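You operate a simulated robot arm through the tools that you are given. There is no shell and no other tool.

Carry out the task below with a simulated robot arm. There is one attempt and no reset: what you move stays moved.

JOB
Put the black and brown tins in their marked slots and wipe the smear off the mat.
Fine: use the dusting pad and put it back. What is to be rubbed or washed off counts as gone when no trace of it is left.

The check looks at the end state, three seconds after you hand in, the way a careful person would. Anything else that was tipped, shoved, dropped, spilled or broken makes it a failure.

ROBOT AND FRAMES
A 6-joint arm with a two-finger gripper, fixed in place. Base frame: the origin is at the foot of the arm, x ahead of it, y to its left, z up; the work surface is at about z = 764. Lengths are in mm, angles in degrees, forces in N, time in s.
With the tool pointing down near the work surface it reaches from about 280 to 680 mm from the base axis. Its first joint turns from -66.0 to 66.0 degrees. Payload 2.45 kg.
The tool frame sits at the grasp point between the pads (the TCP): z along the fingers, y along the line on which they close. The tips reach 30 mm beyond it. Largest opening 106 mm; the body of the gripper starts 79 mm behind the TCP.
Orientation is told as [roll, pitch, yaw] about the base's x, y, z axes, in that order, counted from this pose: with the fingers straight down and closing along the base's y, the tool's x points along the base's -x, its y along +y and its z along -z.

CONTROLS
- The arm moves only by the tool servo_tool. Its argument "steps" is a list of rows, each a list of 7 numbers: the shift along the tool's x, y, z in units of 250 mm (1.0 is 250 mm), then the turn, a rotation vector about the tool's x, y, z in units of 180 degrees (1.0 is 180 degrees), then the closure in counts, from 0 (fully open) to 255 (shut). In form: [[tx, ty, tz, rx, ry, rz, jaw], ...]. A call has 1 to 20 rows; each row is the pose to reach, as a shift and turn from the pose commanded when the call began, along the tool's axes at that moment. A call with a number of a shift or a turn outside -1 to 1 is refused whole. A row lasts 0.2 s, in which the tool goes at most 50 mm and 8.6 degrees; a call with a longer step from one row to the next is refused whole, and so is a gripper value outside its range. Where a pose cannot be reached the arm comes as near as it can. A force on the tool above 70 N (or 10 N above the force at the start of the call, whichever is more), or a blocked arm, ends the call early, and 0.2 s more pass. The fingers move at their own pace (about 153 mm/s each) and stop on an object; they squeeze with about 25 N. The grip force told is the motor's: it shows also when the fingers shut on nothing. Time passes only in rows, and 0.2 s behind the last, so rows that repeat a pose let the fingers close. The reply holds the time, the measured pose of the TCP, the force on the tool along the base axes, the opening and the grip force, in the units named above and with some noise, with the torque about the TCP (base axes, N m) and any sound that the robot's microphone picked up.
- Cameras (640 x 400 px; columns grow to the right, rows downward): "scene" is fixed at [51.1, 416, 1390.3]; the picture's right is [-0.79, -0.62, 0.00], its down [-0.42, 0.54, -0.73] and it looks along [0.45, -0.57, -0.69] (base axes); focal length 308 px, centre (320, 200). "wrist" rides on the gripper at [76, -2, -106] in the tool frame; the picture's right is [0.02, 1.00, 0.00], its down [-0.78, 0.02, -0.62] and it looks along [-0.62, 0.01, 0.78] (tool axes); focal length 247 px, centre (320, 200).
- snapshot(camera): a new picture of that camera. The clock stands still meanwhile.
- locate(camera, pixels): there is no depth. For up to 12 entries [column, row, z] of the newest picture of that camera ("zoom" is the newest enlarged one), the place [x, y] in the base frame at which the ray of that pixel passes the height z, good to about 2 mm. The clock stands still meanwhile.
- inspect(camera, box): a new picture of the part [left, top, right, bottom] of that camera's present view, enlarged. The clock stands still meanwhile.
- finish_job(): hands the job in; it is judged then, once.

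Unless the task says otherwise, let go and move clear before handing in.

The tools are called after "Call:" as name(argument=value, ...) on one line, values as JSON. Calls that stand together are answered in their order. servo_tool: Moves the arm, as the interface text tells. Its arguments: {"type":"object","properties":{"steps":{"type":"array"}},"required":["steps"]} The other tools are called the same way: snapshot (camera) takes a picture; locate (camera, pixels) gives the place at which the rays of pixels pass given heights; inspect (camera, box) takes an enlarged picture of a part of a camera's view; finish_job () hands the job in.

At the start:

```text
time: 0.0
ee_pos: [354.1, -60.8, 1065.7]
tcp_rot: [0.1, -0.1, 0.0]
force: [0.0, 0.4, 0.3]
torque: [0.0, 0.01, 0.03]
grip_width: 106.0
grip_force: 0.1
```

scene: 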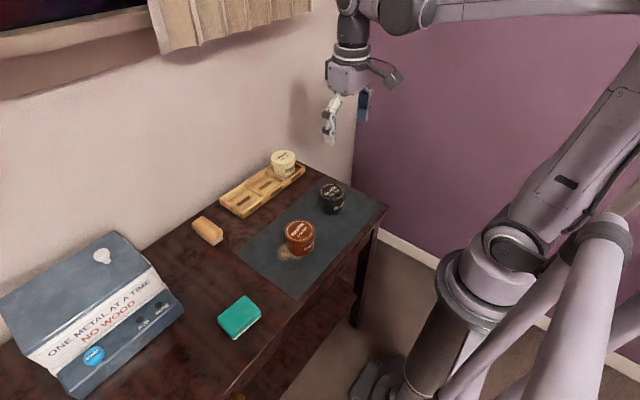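
wrist: 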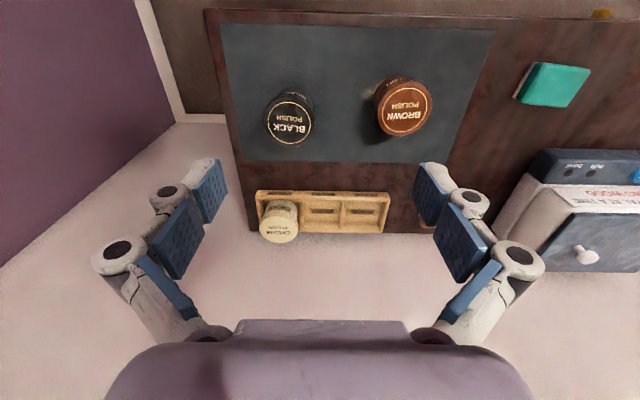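

The scene shows the black tin near (332,198), the brown tin near (299,237) with a smear beside it at (287,255), a rack near (262,190), a tan block at (208,230), a teal pad at (239,317) and a metal box. I'll enlarge these to read the markings.

Call:
inspect(camera="scene", box=[180, 140, 340, 240])

Call:
inspect(camera="scene", box=[230, 170, 390, 270])

Call:
inspect(camera="scene", box=[0, 220, 280, 395])

Call:
inspect(camera="wrist", box=[220, 160, 420, 285])

```text
4.00 times, centred on (260, 190) of scene
```

zoom: 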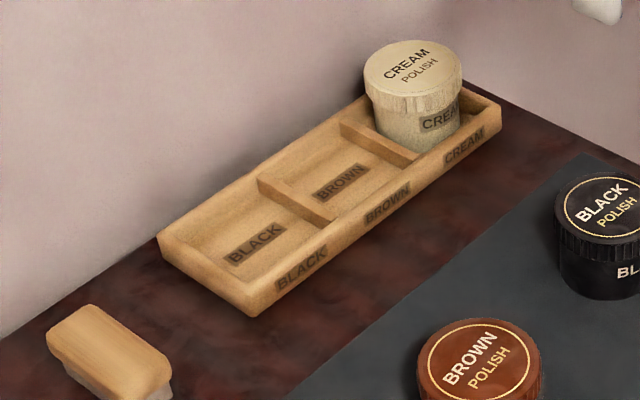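

```text
4.00 times, centred on (310, 220) of scene
```

zoom: 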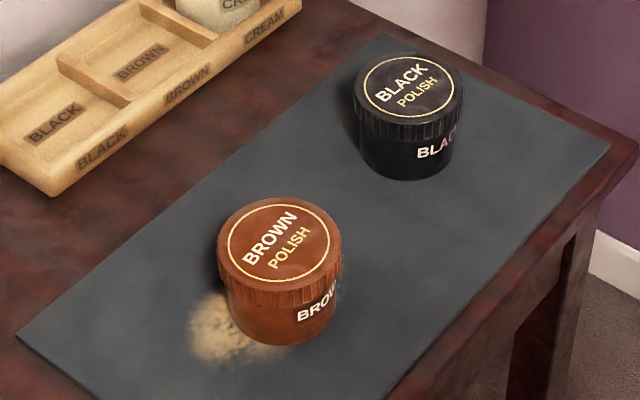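

```text
2.29 times, centred on (140, 308) of scene
```

zoom: 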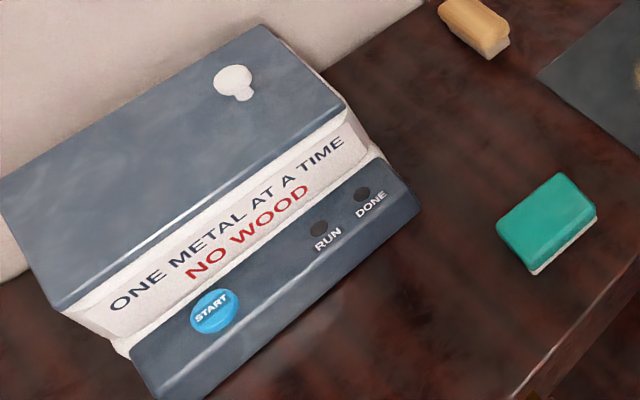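

```text
3.20 times, centred on (320, 222) of wrist
```

zoom: 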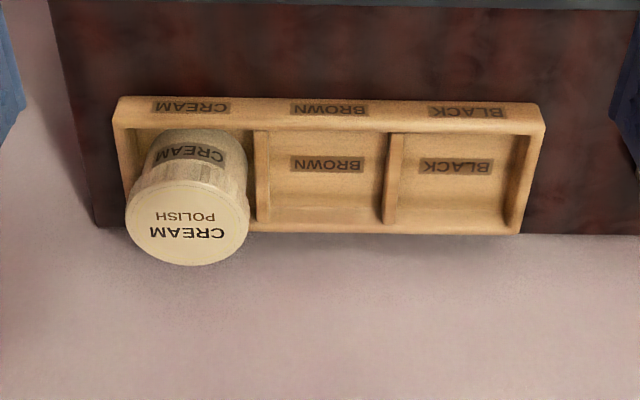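

The tan block (208,230) and the teal pad (239,317) are both candidates for the dusting pad, so I'll look closer at each.

Call:
inspect(camera="scene", box=[184, 210, 232, 240])

Call:
inspect(camera="scene", box=[207, 290, 271, 330])

Call:
inspect(camera="scene", box=[270, 210, 334, 270])

Call:
inspect(camera="wrist", box=[500, 40, 640, 120])

Call:
inspect(camera="wrist", box=[340, 60, 460, 150])

```text
13.33 times, centred on (208, 225) of scene
```

zoom: 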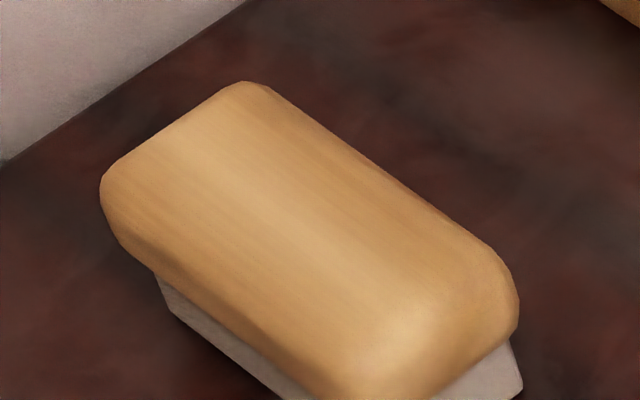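

```text
10.00 times, centred on (239, 310) of scene
```

zoom: 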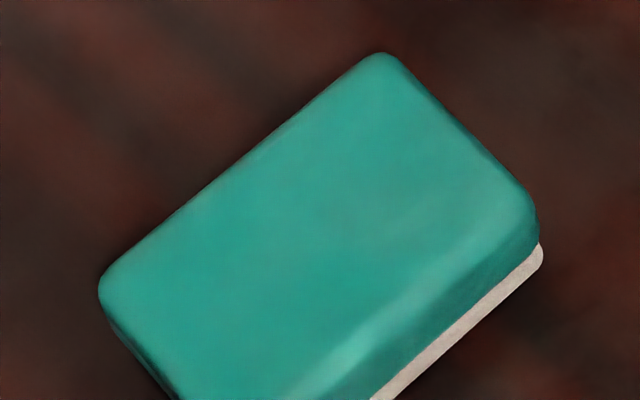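

```text
6.67 times, centred on (302, 240) of scene
```

zoom: 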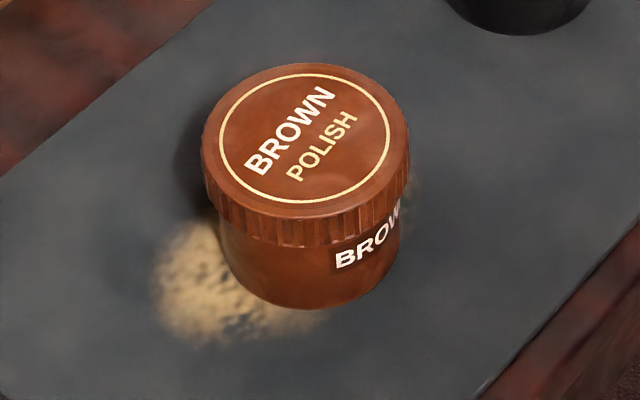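

```text
4.57 times, centred on (570, 80) of wrist
```

zoom: 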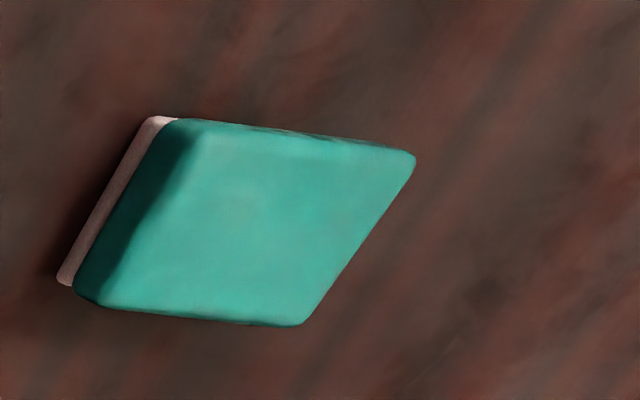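

```text
4.44 times, centred on (400, 105) of wrist
```

zoom: 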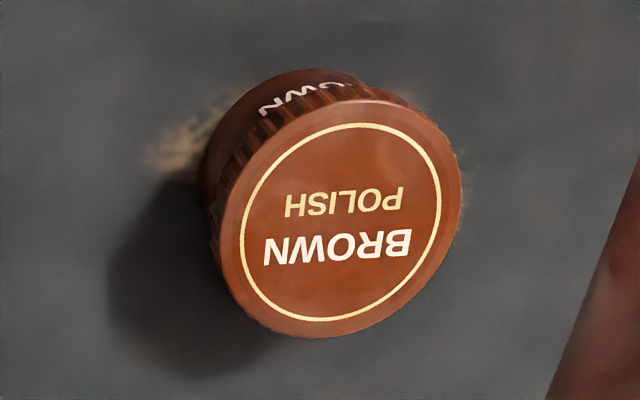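

The tan block looks like wood with a pale underside, and the teal one has a thin white underside. I'll locate everything first, using both cameras.

Call:
locate(camera="wrist", pixels=[[207, 12, 764], [220, 24, 764], [494, 30, 764], [440, 163, 764], [246, 160, 764], [256, 192, 780], [391, 195, 780], [387, 233, 780], [260, 232, 780]])

Call:
snapshot(camera="scene")

Call:
locate(camera="scene", pixels=[[332, 190, 825], [332, 213, 765], [299, 232, 825], [299, 252, 765], [192, 222, 790], [203, 218, 790], [223, 233, 790], [214, 242, 790], [245, 296, 785], [260, 315, 785], [235, 335, 785], [218, 319, 785]])

Call:
locate(camera="scene", pixels=[[280, 250, 765], [272, 258, 765], [288, 262, 765], [320, 232, 765], [220, 195, 785], [242, 217, 785], [305, 168, 785], [280, 165, 785], [238, 251, 765], [297, 300, 765], [387, 206, 765], [326, 178, 765]])

```text
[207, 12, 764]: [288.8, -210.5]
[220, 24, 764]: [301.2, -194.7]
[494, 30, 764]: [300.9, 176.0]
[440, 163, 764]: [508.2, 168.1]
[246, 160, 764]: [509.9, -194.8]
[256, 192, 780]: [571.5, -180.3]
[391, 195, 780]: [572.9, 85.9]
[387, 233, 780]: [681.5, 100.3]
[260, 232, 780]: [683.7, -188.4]
```

```text
taken
```

scene: 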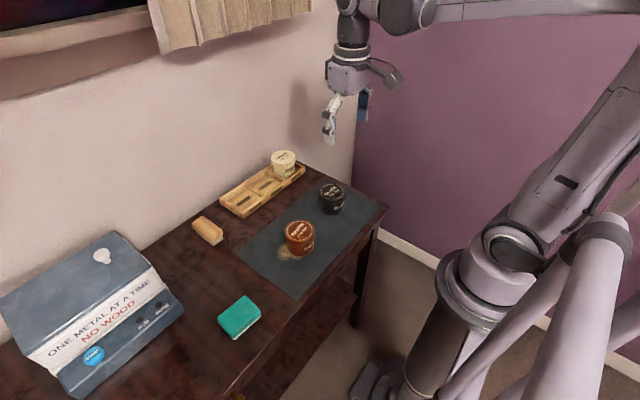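

```text
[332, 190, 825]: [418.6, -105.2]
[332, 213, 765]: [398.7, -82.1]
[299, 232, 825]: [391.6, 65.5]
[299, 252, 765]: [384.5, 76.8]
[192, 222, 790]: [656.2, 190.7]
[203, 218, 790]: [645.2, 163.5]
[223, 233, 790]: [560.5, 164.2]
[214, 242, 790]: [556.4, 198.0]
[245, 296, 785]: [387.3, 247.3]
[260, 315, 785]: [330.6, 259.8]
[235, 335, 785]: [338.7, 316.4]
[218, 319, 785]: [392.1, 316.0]
```

```text
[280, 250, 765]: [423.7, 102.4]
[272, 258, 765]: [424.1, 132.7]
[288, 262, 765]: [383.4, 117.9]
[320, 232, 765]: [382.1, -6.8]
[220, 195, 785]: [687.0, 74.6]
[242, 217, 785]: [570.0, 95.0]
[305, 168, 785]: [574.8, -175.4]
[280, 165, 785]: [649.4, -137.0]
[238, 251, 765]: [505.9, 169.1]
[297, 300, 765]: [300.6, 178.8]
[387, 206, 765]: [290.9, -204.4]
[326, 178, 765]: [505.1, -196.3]
```

The mat spans x≈300–508, y≈−196–174. The rack is at x≈571–665, with black at (≈410,−95), brown at (≈388,68), tan at (≈605,180) and teal at (≈362,285). I'll fly the wrist camera over the tan block for a closer view, staying high.

Call:
servo_tool(steps=[[-0.072, 0.1366, 0.0777, 0, 0, 0, 0], [-0.144, 0.2732, 0.1554, 0, 0, 0, 0], [-0.216, 0.4098, 0.2331, 0, 0, 0, 0], [-0.288, 0.5464, 0.3108, 0, 0, 0, 0], [-0.36, 0.683, 0.3885, 0, 0, 0, 0], [-0.432, 0.8196, 0.4662, 0, 0, 0, 0], [-0.504, 0.956, 0.544, 0, 0, 0, 0]])

Call:
snapshot(camera="wrist")

Call:
snapshot(camera="scene")

```text
time: 1.6
ee_pos: [481.0, 177.1, 932.3]
tcp_rot: [0.0, -0.1, 0.0]
force: [0.5, 0.0, 0.1]
torque: [-0.03, -0.03, -0.01]
grip_width: 105.7
grip_force: 0.1
```

```text
taken
```

wrist: 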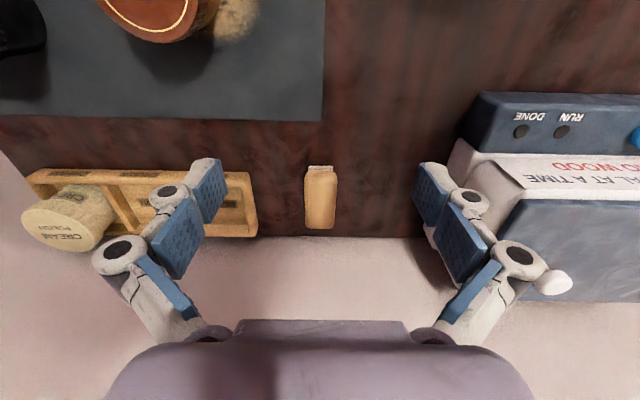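

```text
taken
```

scene: 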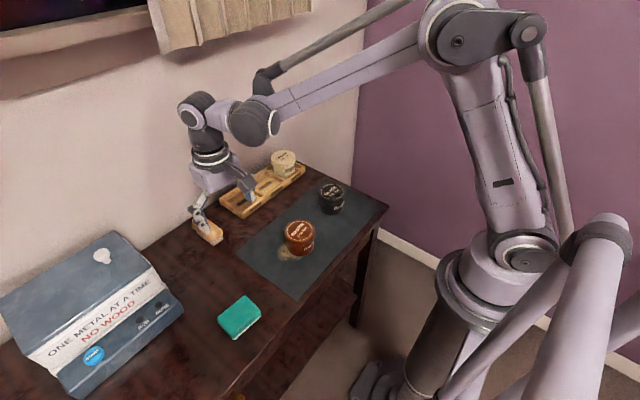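

Call:
inspect(camera="wrist", box=[280, 150, 360, 240])

Call:
inspect(camera="wrist", box=[80, 0, 330, 130])

Call:
locate(camera="wrist", pixels=[[308, 167, 764], [333, 168, 764], [308, 172, 795], [336, 172, 795], [335, 229, 795], [306, 229, 795], [28, 172, 780], [253, 174, 780], [257, 237, 780], [455, 140, 764], [480, 92, 800]])

```text
4.44 times, centred on (320, 195) of wrist
```

zoom: 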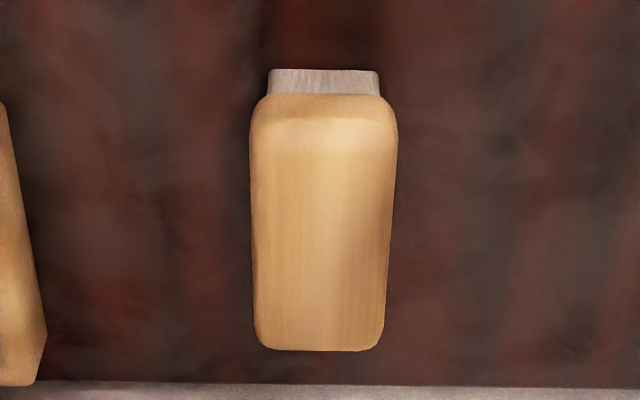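

```text
2.56 times, centred on (205, 65) of wrist
```

zoom: 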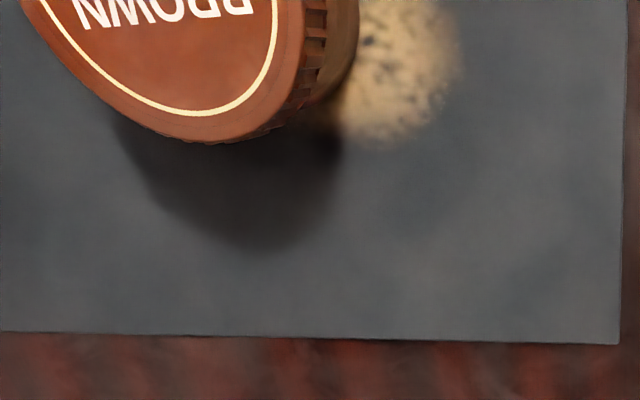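

```text
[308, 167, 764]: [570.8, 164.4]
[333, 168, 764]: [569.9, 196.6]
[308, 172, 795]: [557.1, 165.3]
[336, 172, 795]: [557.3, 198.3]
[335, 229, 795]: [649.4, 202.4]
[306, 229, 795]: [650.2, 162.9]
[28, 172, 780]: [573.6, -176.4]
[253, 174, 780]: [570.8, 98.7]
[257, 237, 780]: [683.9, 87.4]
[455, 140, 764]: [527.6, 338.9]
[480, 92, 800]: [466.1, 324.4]
```

The tan item's grey layer at (320,166) shows bristle-like striations, so it looks like a brush. Next I'll view the teal item from close up, moving back and to the left at a safe height.

Call:
servo_tool(steps=[[0.1, 0.0, -0.1, 0, 0, 0, 0], [0.26, 0.05, -0.1, 0, 0, 0, 0], [0.42, 0.1, -0.1, 0, 0, 0, 0], [0.58, 0.2, -0.1, 0, 0, 0, 0], [0.72, 0.3, -0.05, 0, 0, 0, 0], [0.8, 0.4, 0.0, 0, 0, 0, 0]])

Call:
snapshot(camera="wrist")

```text
time: 3.0
ee_pos: [280.4, 279.8, 931.6]
tcp_rot: [0.0, 0.0, 0.0]
force: [-1.3, 0.1, -0.1]
torque: [0.01, 0.03, -0.01]
grip_width: 105.9
grip_force: 0.0
```

```text
taken
```

wrist: 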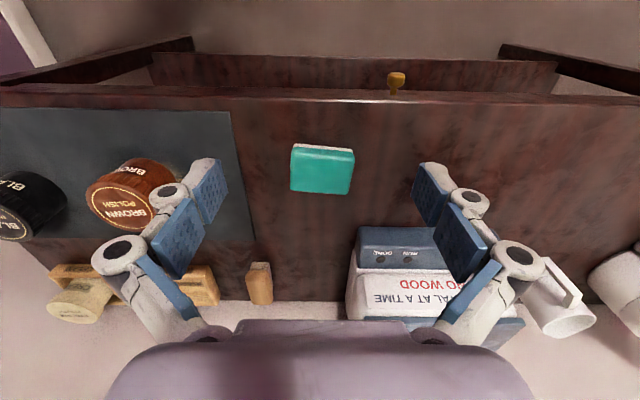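

A mug appears at (557,310), another object at (620,280) and a drawer-like structure with a knob at (396,80). I'll enlarge these and the teal item.

Call:
inspect(camera="wrist", box=[270, 130, 380, 205])

Call:
inspect(camera="wrist", box=[0, 0, 640, 130])

Call:
inspect(camera="wrist", box=[340, 210, 640, 350])

Call:
inspect(camera="wrist", box=[230, 245, 300, 320])

```text
5.33 times, centred on (325, 168) of wrist
```

zoom: 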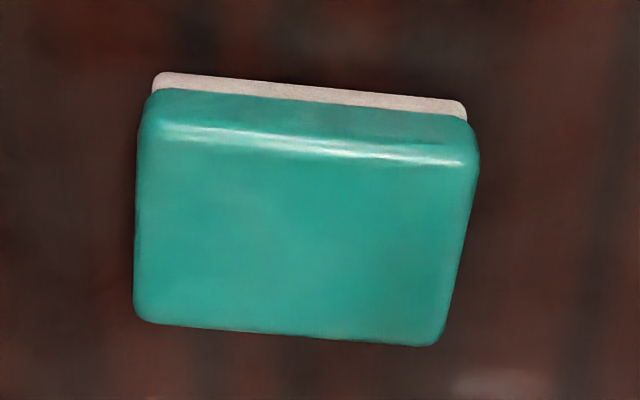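

```text
1.00 times, centred on (320, 65) of wrist (not enlarged: the box is as wide or as high as the picture)
```

zoom: 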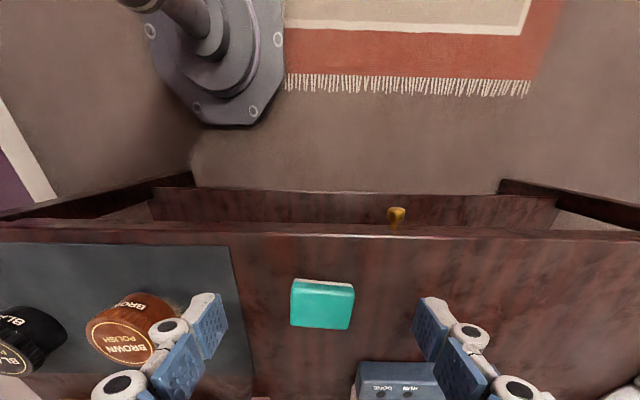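

```text
2.13 times, centred on (490, 280) of wrist
```

zoom: 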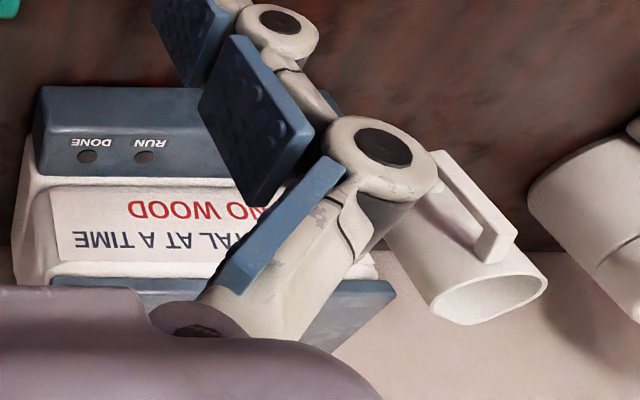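

```text
5.33 times, centred on (265, 282) of wrist
```

zoom: 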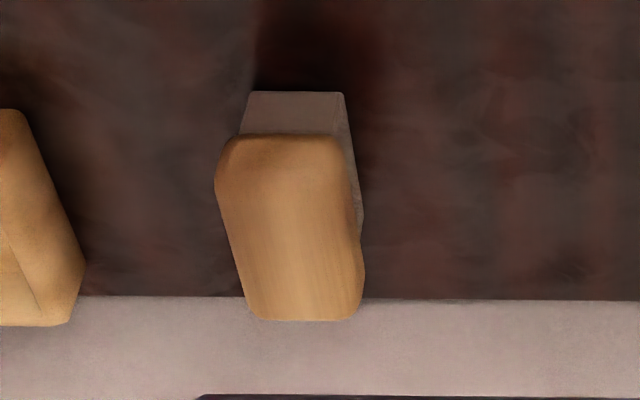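

The teal item is a smooth-bodied block with a thin pale pad on its underside, while the tan one is a wood-backed brush with a thick bristle block. Before choosing, I'll look further left along the table for any other pad.

Call:
servo_tool(steps=[[0, 0.16, -0.04, 0, 0, 0, 0], [0, 0.32, -0.08, 0, 0, 0, 0], [0, 0.48, -0.12, 0, 0, 0, 0], [0, 0.64, -0.16, 0, 0, 0, 0]])

Call:
snapshot(camera="wrist")

Call:
inspect(camera="wrist", box=[120, 20, 280, 130])

Call:
snapshot(camera="scene")

```text
time: 4.0
ee_pos: [280.2, 438.8, 970.1]
tcp_rot: [0.0, -0.1, 0.0]
force: [-0.1, 0.0, 0.0]
torque: [-0.06, 0.0, 0.0]
grip_width: 105.9
grip_force: 0.1
```

```text
taken
```

wrist: 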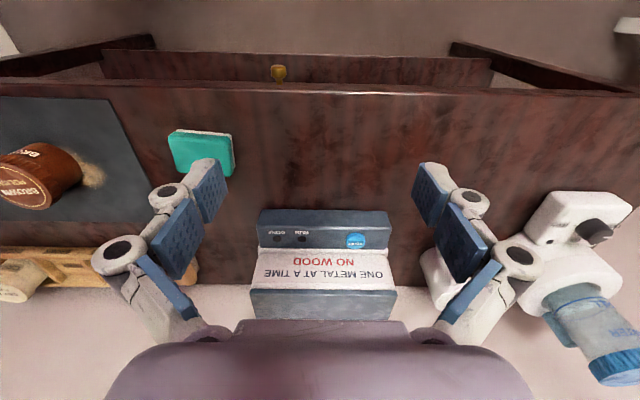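

```text
3.64 times, centred on (200, 75) of wrist
```

zoom: 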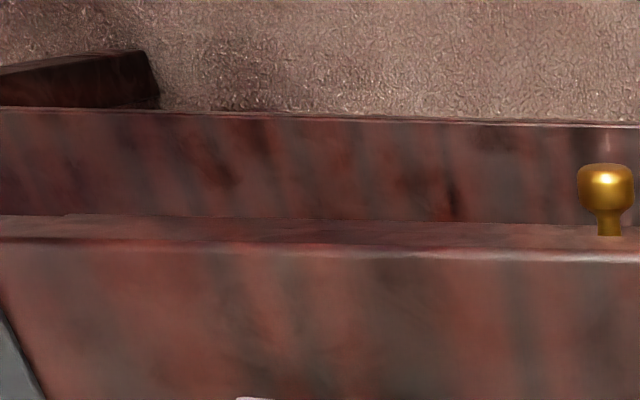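

```text
taken
```

scene: 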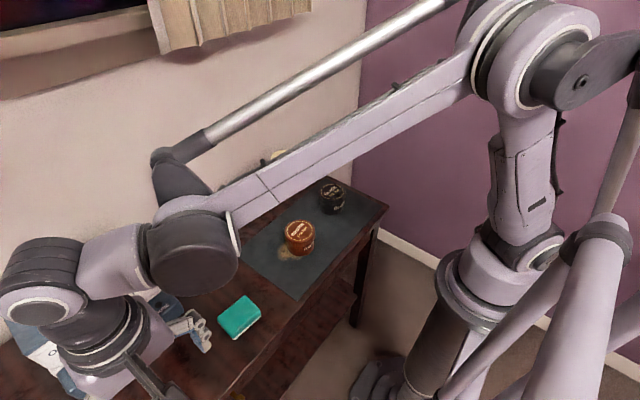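

The table's far left holds only the box, a mug and a dispenser, so teal is the only pad and I'll use it for dusting. Now I'll go back above the mat to measure the tins closely.

Call:
servo_tool(steps=[[0, -0.18, -0.02, 0, 0, 0, 0], [0, -0.36, -0.04, 0, 0, 0, 0], [0, -0.54, -0.06, 0, 0, 0, 0], [0, -0.72, -0.08, 0, 0, 0, 0], [0, -0.9, -0.08, 0, 0, 0, 0]])

Call:
servo_tool(steps=[[-0.02, -0.18, 0, 0, 0, 0, 0], [-0.04, -0.36, 0, 0, 0, 0, 0], [-0.06, -0.54, 0, 0, 0, 0, 0], [-0.08, -0.72, 0, 0, 0, 0, 0], [-0.08, -0.9, 0, 0, 0, 0, 0]])

Call:
snapshot(camera="wrist")

Call:
snapshot(camera="scene")

```text
time: 5.2
ee_pos: [280.3, 212.0, 989.1]
tcp_rot: [0.0, -0.1, 0.1]
force: [-0.3, -1.3, 0.1]
torque: [0.03, -0.02, -0.01]
grip_width: 105.8
grip_force: 0.0
```

```text
time: 6.4
ee_pos: [300.1, -12.9, 988.3]
tcp_rot: [0.0, 0.0, 0.1]
force: [-0.7, 0.3, 0.5]
torque: [-0.01, -0.03, 0.01]
grip_width: 105.9
grip_force: 0.1
```

```text
taken
```

wrist: 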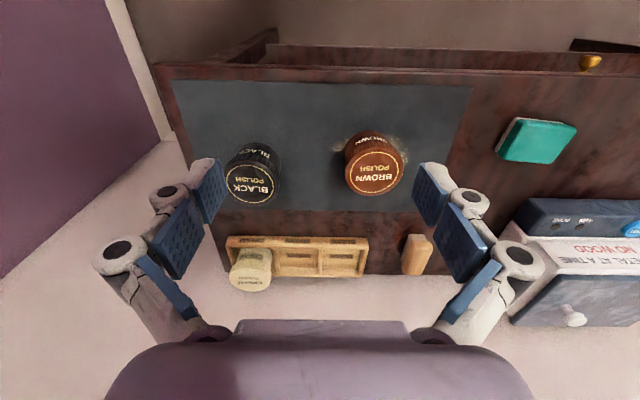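

```text
taken
```

scene: 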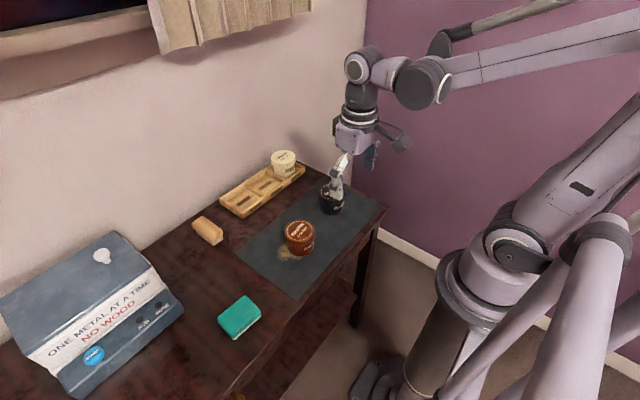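

Call:
inspect(camera="wrist", box=[320, 115, 420, 205])

Call:
inspect(camera="wrist", box=[210, 130, 300, 210])

Call:
inspect(camera="wrist", box=[220, 225, 380, 300])

```text
4.44 times, centred on (370, 160) of wrist
```

zoom: 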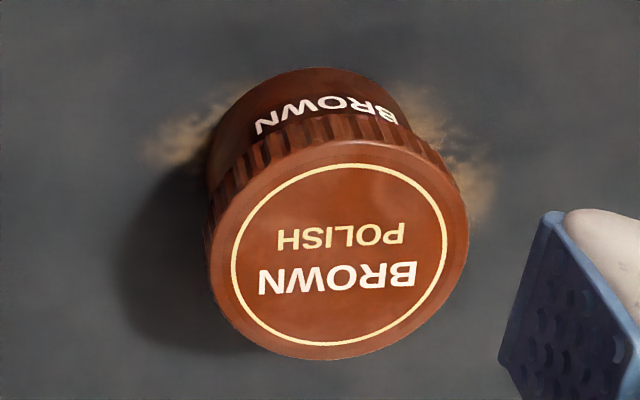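

```text
5.00 times, centred on (255, 170) of wrist
```

zoom: 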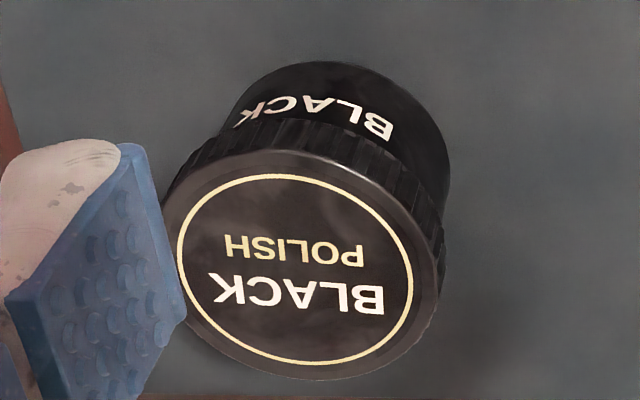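

```text
4.00 times, centred on (300, 262) of wrist
```

zoom: 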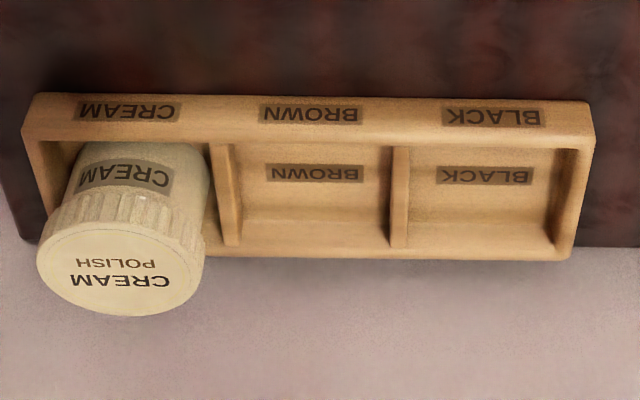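

The lid-top centres are at about wrist (374,171) and scene (300,231) for brown, and wrist (251,184) and scene (332,192) for black. I'll compare the two cameras over several heights to get tin height and position.

Call:
locate(camera="wrist", pixels=[[374.3, 171, 820], [374.3, 171, 830], [374.3, 171, 840], [251, 184, 820], [251, 184, 830], [251, 184, 840], [344.8, 171, 830], [403.8, 171, 830], [374.3, 196, 830], [224, 183, 830], [279, 183, 830]])

Call:
locate(camera="scene", pixels=[[300, 231, 820], [300, 231, 830], [300, 231, 840], [332.3, 191.8, 820], [332.3, 191.8, 830], [332.3, 191.8, 840]])

```text
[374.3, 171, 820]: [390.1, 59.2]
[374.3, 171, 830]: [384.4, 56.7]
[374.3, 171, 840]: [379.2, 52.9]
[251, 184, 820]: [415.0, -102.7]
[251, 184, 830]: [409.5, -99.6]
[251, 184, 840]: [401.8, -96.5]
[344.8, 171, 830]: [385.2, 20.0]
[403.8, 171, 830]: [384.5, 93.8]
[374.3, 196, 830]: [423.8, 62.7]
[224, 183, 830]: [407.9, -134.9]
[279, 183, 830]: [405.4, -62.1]
```

```text
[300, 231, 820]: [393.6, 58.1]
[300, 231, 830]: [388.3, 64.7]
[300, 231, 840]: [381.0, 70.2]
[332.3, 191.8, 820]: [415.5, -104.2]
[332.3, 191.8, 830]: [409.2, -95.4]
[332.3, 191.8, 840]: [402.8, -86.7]
```

Both cameras agree at z≈822 for the lid tops, giving brown centre ≈(390,59) and black centre ≈(414,−103), with lids ≈73 mm across. Now I'll get a close view of the rack slots.

Call:
servo_tool(steps=[[-0.17, -0.032, 0.028, 0, 0, 0, 0], [-0.34, -0.064, 0.056, 0, 0, 0, 0], [-0.51, -0.096, 0.084, 0, 0, 0, 0], [-0.68, -0.128, 0.112, 0, 0, 0, 0], [-0.68, -0.128, 0.112, 0, 0, 0, 0]])

Call:
snapshot(camera="wrist")

Call:
inspect(camera="wrist", box=[220, 150, 420, 275])

```text
time: 7.6
ee_pos: [469.4, -44.9, 960.8]
tcp_rot: [0.1, -0.2, -0.1]
force: [-0.1, -1.0, 1.4]
torque: [0.01, 0.02, -0.02]
grip_width: 106.2
grip_force: 0.0
```

```text
taken
```

wrist: 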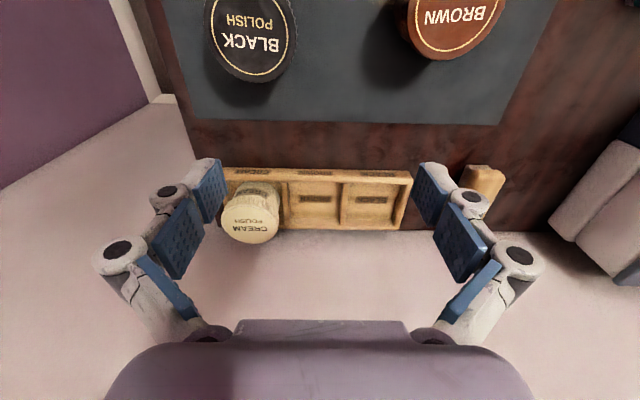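

```text
3.20 times, centred on (320, 212) of wrist
```

zoom: 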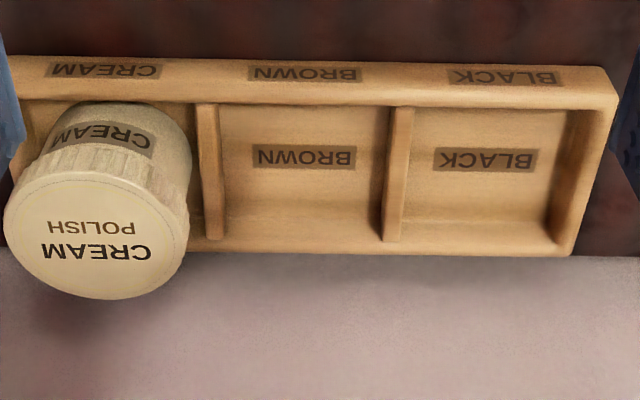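

Call:
locate(camera="zoom", pixels=[[300, 60, 764], [300, 104, 780], [300, 104, 785], [300, 104, 770], [300, 250, 785], [300, 232, 785], [300, 205, 770], [220, 170, 770], [385, 170, 770], [412, 170, 770], [555, 170, 770], [303, 157, 770]])

Call:
locate(camera="zoom", pixels=[[207, 105, 785], [403, 107, 785], [213, 238, 785], [393, 240, 785], [565, 112, 785], [612, 105, 785], [572, 254, 785], [545, 240, 785], [485, 160, 770], [98, 237, 826], [600, 256, 764], [97, 237, 836]])

Call:
inspect(camera="scene", box=[212, 145, 312, 225])

```text
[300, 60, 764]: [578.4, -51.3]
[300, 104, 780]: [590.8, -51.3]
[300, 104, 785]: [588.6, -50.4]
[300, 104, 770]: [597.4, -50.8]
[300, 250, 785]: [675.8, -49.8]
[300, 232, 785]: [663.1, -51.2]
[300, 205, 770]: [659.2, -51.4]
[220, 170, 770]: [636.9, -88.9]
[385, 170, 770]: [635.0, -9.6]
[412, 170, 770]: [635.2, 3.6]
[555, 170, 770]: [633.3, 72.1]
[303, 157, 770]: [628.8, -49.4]
```

```text
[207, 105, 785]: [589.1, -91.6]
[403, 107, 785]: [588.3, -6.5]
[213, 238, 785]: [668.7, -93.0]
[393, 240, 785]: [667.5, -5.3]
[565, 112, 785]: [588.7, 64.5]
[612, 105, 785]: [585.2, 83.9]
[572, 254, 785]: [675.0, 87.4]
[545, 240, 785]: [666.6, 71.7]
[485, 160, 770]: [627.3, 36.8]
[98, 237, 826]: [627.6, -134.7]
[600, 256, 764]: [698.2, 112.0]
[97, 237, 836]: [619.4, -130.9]
```

```text
5.00 times, centred on (262, 185) of scene
```

zoom: 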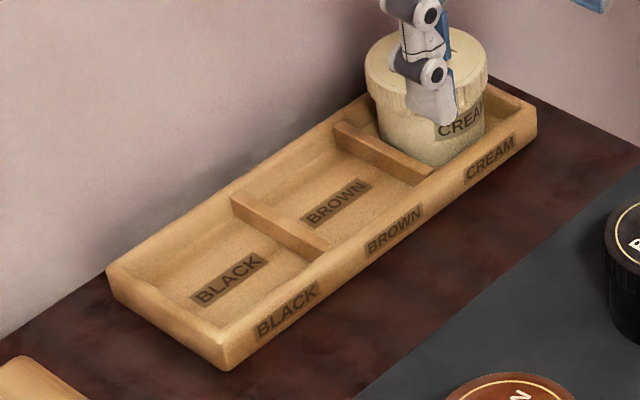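

The slots are about 78 mm square, with the black slot centred ≈(628,37), brown ≈(628,−49), cream ≈(628,−135), rim z≈782 and the wall at x≈698. Neighbouring lids leave only ~13 mm between them, so I'll grip the lids diagonally with a 45° yaw. First I'll hover over the brown tin.

Call:
servo_tool(steps=[[0.0533, 0.0687, 0.0413, 0, 0, 0.04167, 0], [0.1067, 0.1373, 0.0827, 0, 0, 0.08333, 0], [0.16, 0.206, 0.124, 0, 0, 0.125, 0], [0.2133, 0.2747, 0.1653, 0, 0, 0.16667, 0], [0.2667, 0.3433, 0.2067, 0, 0, 0.20833, 0], [0.32, 0.412, 0.248, 0, 0, 0.25, 0], [0.32, 0.412, 0.248, 0, 0, 0.25, 0]])

Call:
snapshot(camera="wrist")

Call:
snapshot(camera="scene")

```text
time: 9.2
ee_pos: [390.3, 58.9, 900.8]
tcp_rot: [0.1, 0.0, -45.1]
force: [-0.5, 0.1, -0.3]
torque: [0.0, 0.03, 0.01]
grip_width: 105.7
grip_force: 0.0
```

```text
taken
```

wrist: 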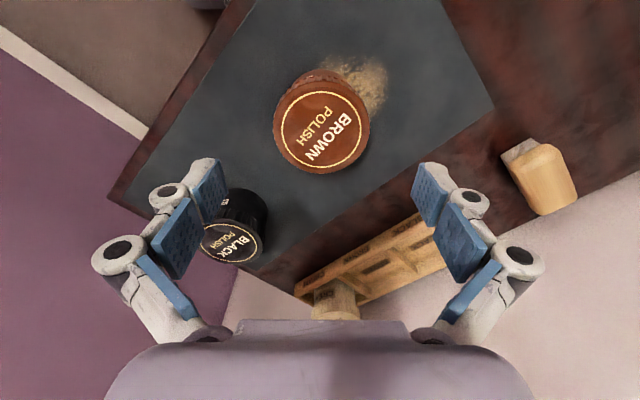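

```text
taken
```

scene: 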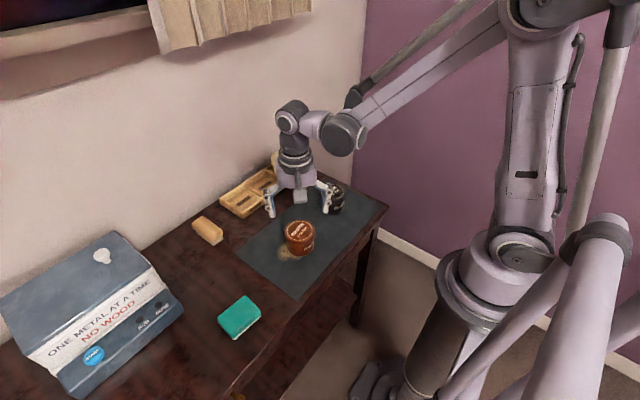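

The brown lid is centred near wrist pixel (321,125). I'll check where that falls at lid height.

Call:
locate(camera="wrist", pixels=[[321, 131, 822], [273, 131, 822], [370, 131, 822], [321, 90, 822], [321, 174, 822], [321, 131, 818], [321, 131, 826]])

Call:
inspect(camera="wrist", box=[250, 50, 410, 190])

```text
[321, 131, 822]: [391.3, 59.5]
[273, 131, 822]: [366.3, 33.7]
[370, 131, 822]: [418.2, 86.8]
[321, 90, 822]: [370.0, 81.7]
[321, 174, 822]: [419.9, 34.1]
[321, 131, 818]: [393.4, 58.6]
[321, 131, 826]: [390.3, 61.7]
```

```text
2.86 times, centred on (330, 120) of wrist
```

zoom: 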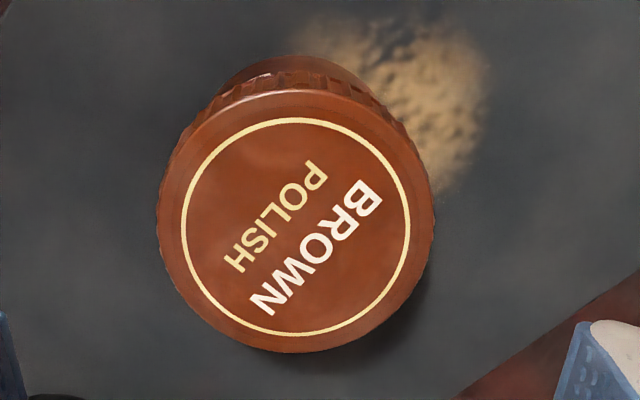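

The lid centre is (390.5,60), matching the hover position. I'll descend so the tips sit just below the lid, then close.

Call:
servo_tool(steps=[[0.0014, 0.004, 0.1, 0, 0, 0, 0], [0.0014, 0.004, 0.2, 0, 0, 0, 0], [0.0014, 0.004, 0.28, 0, 0, 0, 0], [0.0014, 0.004, 0.328, 0, 0, 0, 0], [0.0014, 0.004, 0.328, 0, 0, 0, 0]])

Call:
snapshot(camera="scene")

Call:
snapshot(camera="wrist")

```text
time: 10.4
ee_pos: [390.3, 59.8, 818.2]
tcp_rot: [0.2, 0.0, -44.9]
force: [0.0, 0.0, -0.1]
torque: [0.01, -0.04, -0.02]
grip_width: 105.9
grip_force: 0.1
```

```text
taken
```

scene: 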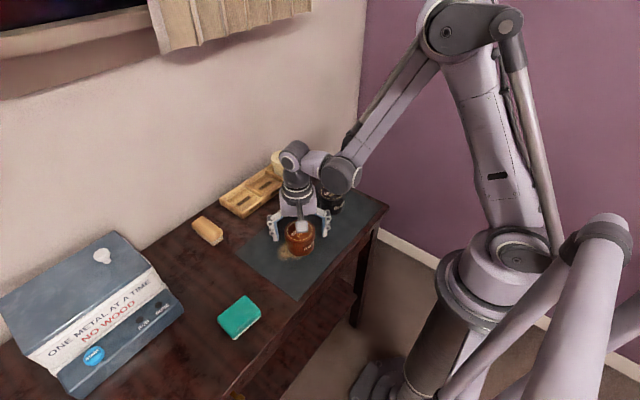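

```text
taken
```

wrist: 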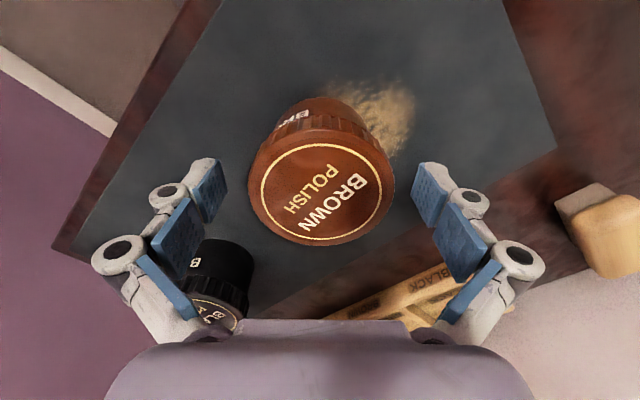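

The fingers straddle the lid symmetrically (wrist 225 and 415 around the lid at 321). I'll close now.

Call:
servo_tool(steps=[[0, 0, 0, 0, 0, 0, 120], [0, 0, 0, 0, 0, 0, 255], [0, 0, 0, 0, 0, 0, 255], [0, 0, 0, 0, 0, 0, 255]])

Call:
snapshot(camera="wrist")

```text
time: 11.4
ee_pos: [390.6, 58.8, 818.6]
tcp_rot: [0.0, -0.1, -45.1]
force: [-3.9, -4.7, 9.1]
torque: [-0.18, 0.16, -0.01]
grip_width: 75.5
grip_force: 24.9
```

```text
taken
```

wrist: 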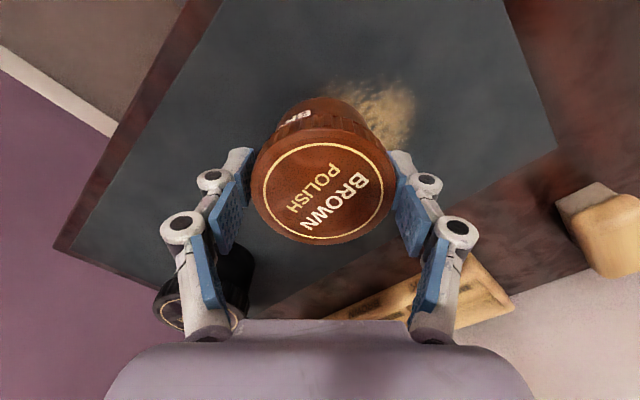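

The fingers closed on the lid at 75.5 mm with 24.9 N. I'll lift gently and check that the tin comes along.

Call:
servo_tool(steps=[[0, 0, -0.02, 0, 0, 0, 255], [0, 0, -0.06, 0, 0, 0, 255], [0, 0, -0.12, 0, 0, 0, 255], [0, 0, -0.2, 0, 0, 0, 255], [0, 0, -0.2, 0, 0, 0, 255]])

Call:
snapshot(camera="wrist")

Call:
snapshot(camera="scene")

```text
time: 12.6
ee_pos: [390.2, 58.7, 868.0]
tcp_rot: [0.1, 0.0, -45.0]
force: [0.3, 0.1, -1.2]
torque: [-0.03, 0.01, 0.0]
grip_width: 75.9
grip_force: 24.9
```

```text
taken
```

wrist: 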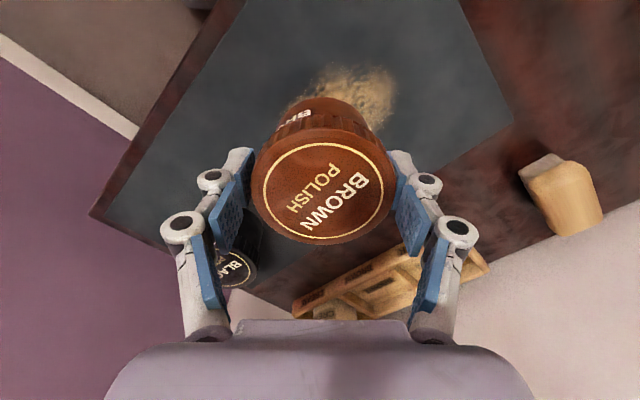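

```text
taken
```

scene: 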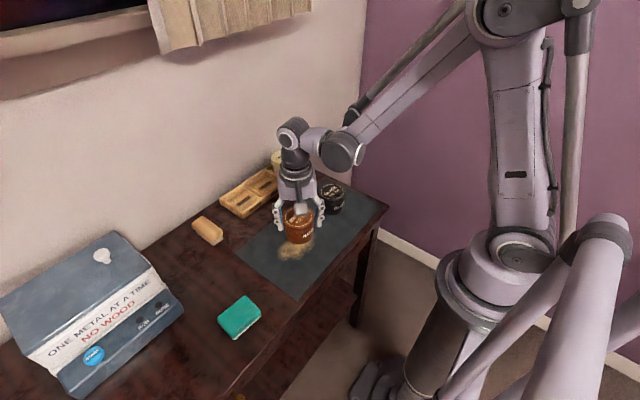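

The tin is firmly held with its lid unchanged in the view at (325,190), and the smear beneath is now visible around (350,90). I'll carry it over the brown slot at (628,−49), staying above the rim.

Call:
servo_tool(steps=[[-0.1225, 0.0453, -0.03, 0, 0, 0, 255], [-0.245, 0.0907, -0.06, 0, 0, 0, 255], [-0.3675, 0.136, -0.08, 0, 0, 0, 255], [-0.49, 0.1814, -0.08, 0, 0, 0, 255], [-0.6125, 0.2267, -0.08, 0, 0, 0, 255], [-0.735, 0.272, -0.08, 0, 0, 0, 255], [-0.8575, 0.3174, -0.08, 0, 0, 0, 255], [-0.98, 0.3627, -0.08, 0, 0, 0, 255], [-0.98, 0.3627, -0.08, 0, 0, 0, 255]])

Call:
snapshot(camera="wrist")

Call:
inspect(camera="scene", box=[200, 110, 360, 230])

```text
time: 14.6
ee_pos: [628.2, -48.9, 887.1]
tcp_rot: [0.0, 0.0, -45.0]
force: [-0.7, -0.2, -1.1]
torque: [0.01, -0.01, -0.01]
grip_width: 75.7
grip_force: 25.5
```

```text
taken
```

wrist: 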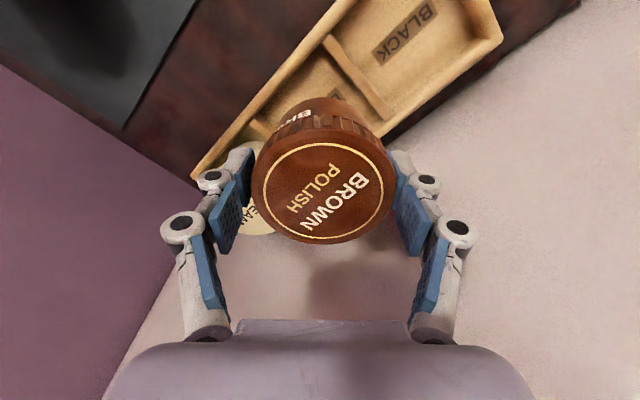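

```text
3.33 times, centred on (280, 170) of scene
```

zoom: 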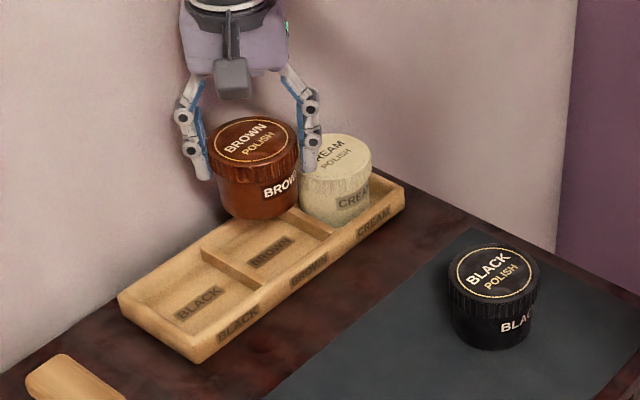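

The tin hovers over the slot. I'll check the visible rack edges from this nearer viewpoint before lowering.

Call:
inspect(camera="wrist", box=[180, 0, 520, 200])

Call:
locate(camera="wrist", pixels=[[405, 30, 770], [329, 40, 782], [387, 110, 782], [322, 44, 782], [392, 103, 782], [502, 38, 782], [478, 40, 770], [380, 140, 782], [338, 2, 782], [195, 180, 764]])

```text
1.88 times, centred on (350, 100) of wrist
```

zoom: 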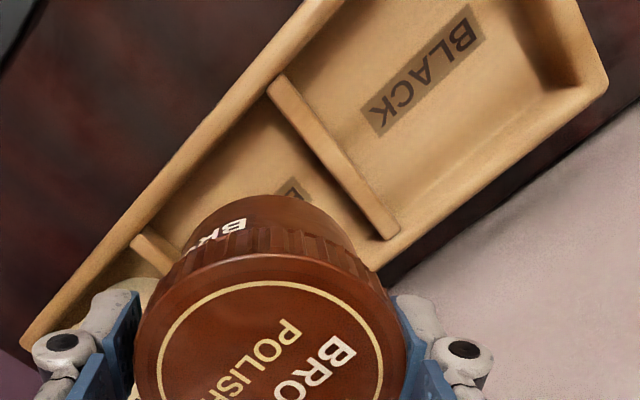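

```text
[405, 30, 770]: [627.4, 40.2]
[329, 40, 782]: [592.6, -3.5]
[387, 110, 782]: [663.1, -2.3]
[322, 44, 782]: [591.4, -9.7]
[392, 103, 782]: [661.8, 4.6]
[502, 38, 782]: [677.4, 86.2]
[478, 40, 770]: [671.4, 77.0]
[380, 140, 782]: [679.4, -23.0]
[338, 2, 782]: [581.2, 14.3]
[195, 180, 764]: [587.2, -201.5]
```

Call:
locate(camera="zoom", pixels=[[268, 92, 782], [290, 76, 782], [378, 240, 782], [400, 222, 782], [130, 243, 782], [150, 233, 782], [423, 72, 770], [290, 188, 770], [607, 85, 782], [22, 345, 782], [345, 0, 782], [385, 270, 782]])

```text
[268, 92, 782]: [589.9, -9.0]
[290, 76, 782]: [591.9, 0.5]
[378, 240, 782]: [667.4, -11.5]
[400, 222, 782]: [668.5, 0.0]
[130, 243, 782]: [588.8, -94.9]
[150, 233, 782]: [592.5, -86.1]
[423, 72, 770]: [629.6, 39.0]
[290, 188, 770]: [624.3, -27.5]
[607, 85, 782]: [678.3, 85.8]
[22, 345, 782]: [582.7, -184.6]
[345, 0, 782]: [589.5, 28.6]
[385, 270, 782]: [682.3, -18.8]
```

The dividers sit at y≈−90.5 and −5 and the slot spans x 590–668, so the slot centre is (629,−48). I'll nudge 1 mm and lower the tin to just above the floor.

Call:
servo_tool(steps=[[0, 0.0048, 0.06, 0, 0, 0, 255], [0, 0.0048, 0.12, 0, 0, 0, 255], [0, 0.0048, 0.18, 0, 0, 0, 255], [0, 0.0048, 0.22, 0, 0, 0, 255], [0, 0.0048, 0.24, 0, 0, 0, 255], [0, 0.0048, 0.24, 0, 0, 0, 255]])

Call:
inspect(camera="scene", box=[200, 120, 340, 225])

Call:
snapshot(camera="wrist")

```text
time: 16.0
ee_pos: [630.9, -48.4, 827.4]
tcp_rot: [0.1, 0.1, -45.0]
force: [0.1, 0.2, -0.9]
torque: [0.04, 0.03, -0.01]
grip_width: 75.5
grip_force: 25.1
```

```text
3.81 times, centred on (270, 172) of scene
```

zoom: 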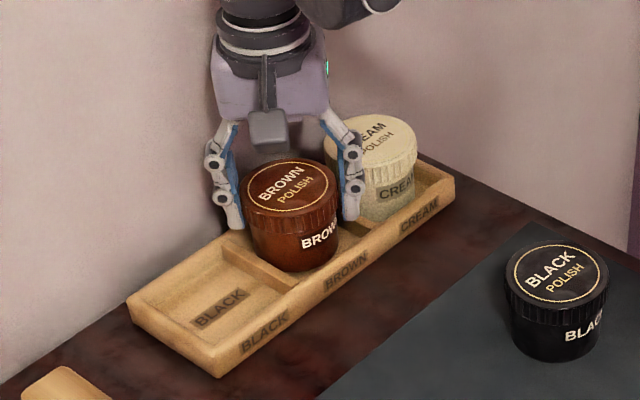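

```text
taken
```

wrist: 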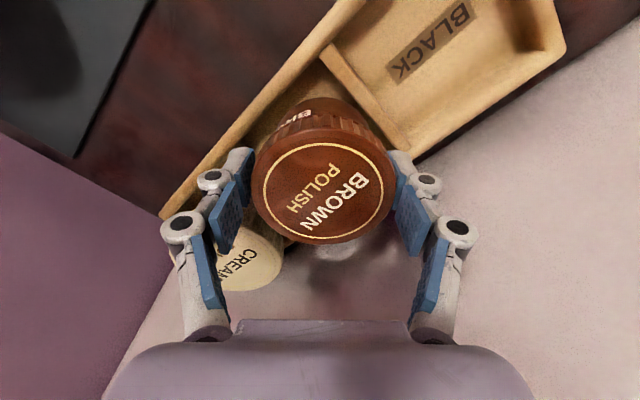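

The tin is inside the slot about 4–5 mm above the floor, with a clear gap to the cream tin. I'll ease it down in 1 mm steps and watch the vertical force.

Call:
servo_tool(steps=[[0, 0, 0.006, 0, 0, 0, 255], [0, 0, 0.012, 0, 0, 0, 255], [0, 0, 0.016, 0, 0, 0, 255], [0, 0, 0.016, 0, 0, 0, 255]])

```text
time: 17.0
ee_pos: [629.2, -47.6, 824.0]
tcp_rot: [0.0, 0.0, -45.0]
force: [-0.4, 0.0, -2.5]
torque: [0.03, 0.0, 0.0]
grip_width: 75.5
grip_force: 25.0
```

Call:
servo_tool(steps=[[0, 0, 0.004, 0, 0, 0, 255], [0, 0, 0.008, 0, 0, 0, 255], [0, 0, 0.008, 0, 0, 0, 255]])

```text
time: 17.8
ee_pos: [627.9, -47.7, 822.8]
tcp_rot: [0.0, -0.2, -45.0]
force: [2.4, 0.6, 7.8]
torque: [-0.19, 0.1, 0.03]
grip_width: 75.5
grip_force: 24.6
```

The force rose to +7.8 N, so the tin is on the slot floor. I'll open the fingers a little, about 5 mm per side, and lift straight up.

Call:
servo_tool(steps=[[0, 0, 0, 0, 0, 0, 50], [0, 0, 0, 0, 0, 0, 50], [0, 0, -0.02, 0, 0, 0, 50], [0, 0, -0.08, 0, 0, 0, 50], [0, 0, -0.2, 0, 0, 0, 50], [0, 0, -0.36, 0, 0, 0, 50], [0, 0, -0.4, 0, 0, 0, 50]])

Call:
inspect(camera="scene", box=[200, 120, 340, 225])

Call:
snapshot(camera="wrist")

```text
time: 19.4
ee_pos: [629.1, -49.3, 922.5]
tcp_rot: [0.1, 0.0, -45.0]
force: [0.2, 0.3, -0.9]
torque: [-0.01, -0.01, 0.0]
grip_width: 84.9
grip_force: 0.0
```

```text
3.81 times, centred on (270, 172) of scene
```

zoom: 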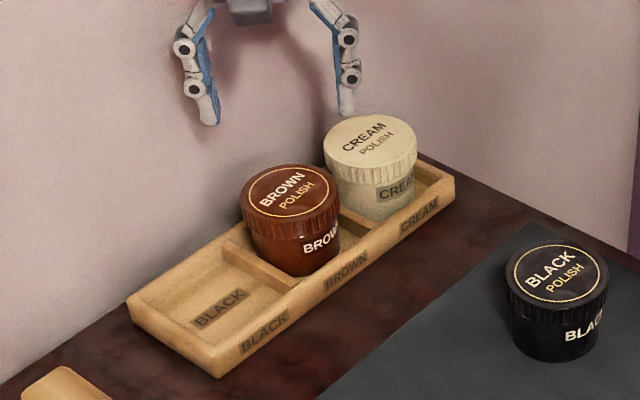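

```text
taken
```

wrist: 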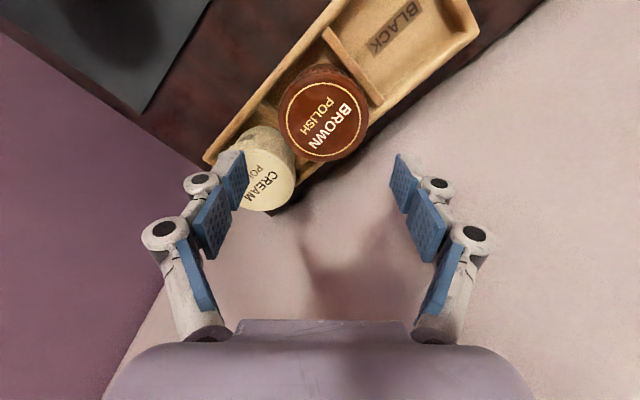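

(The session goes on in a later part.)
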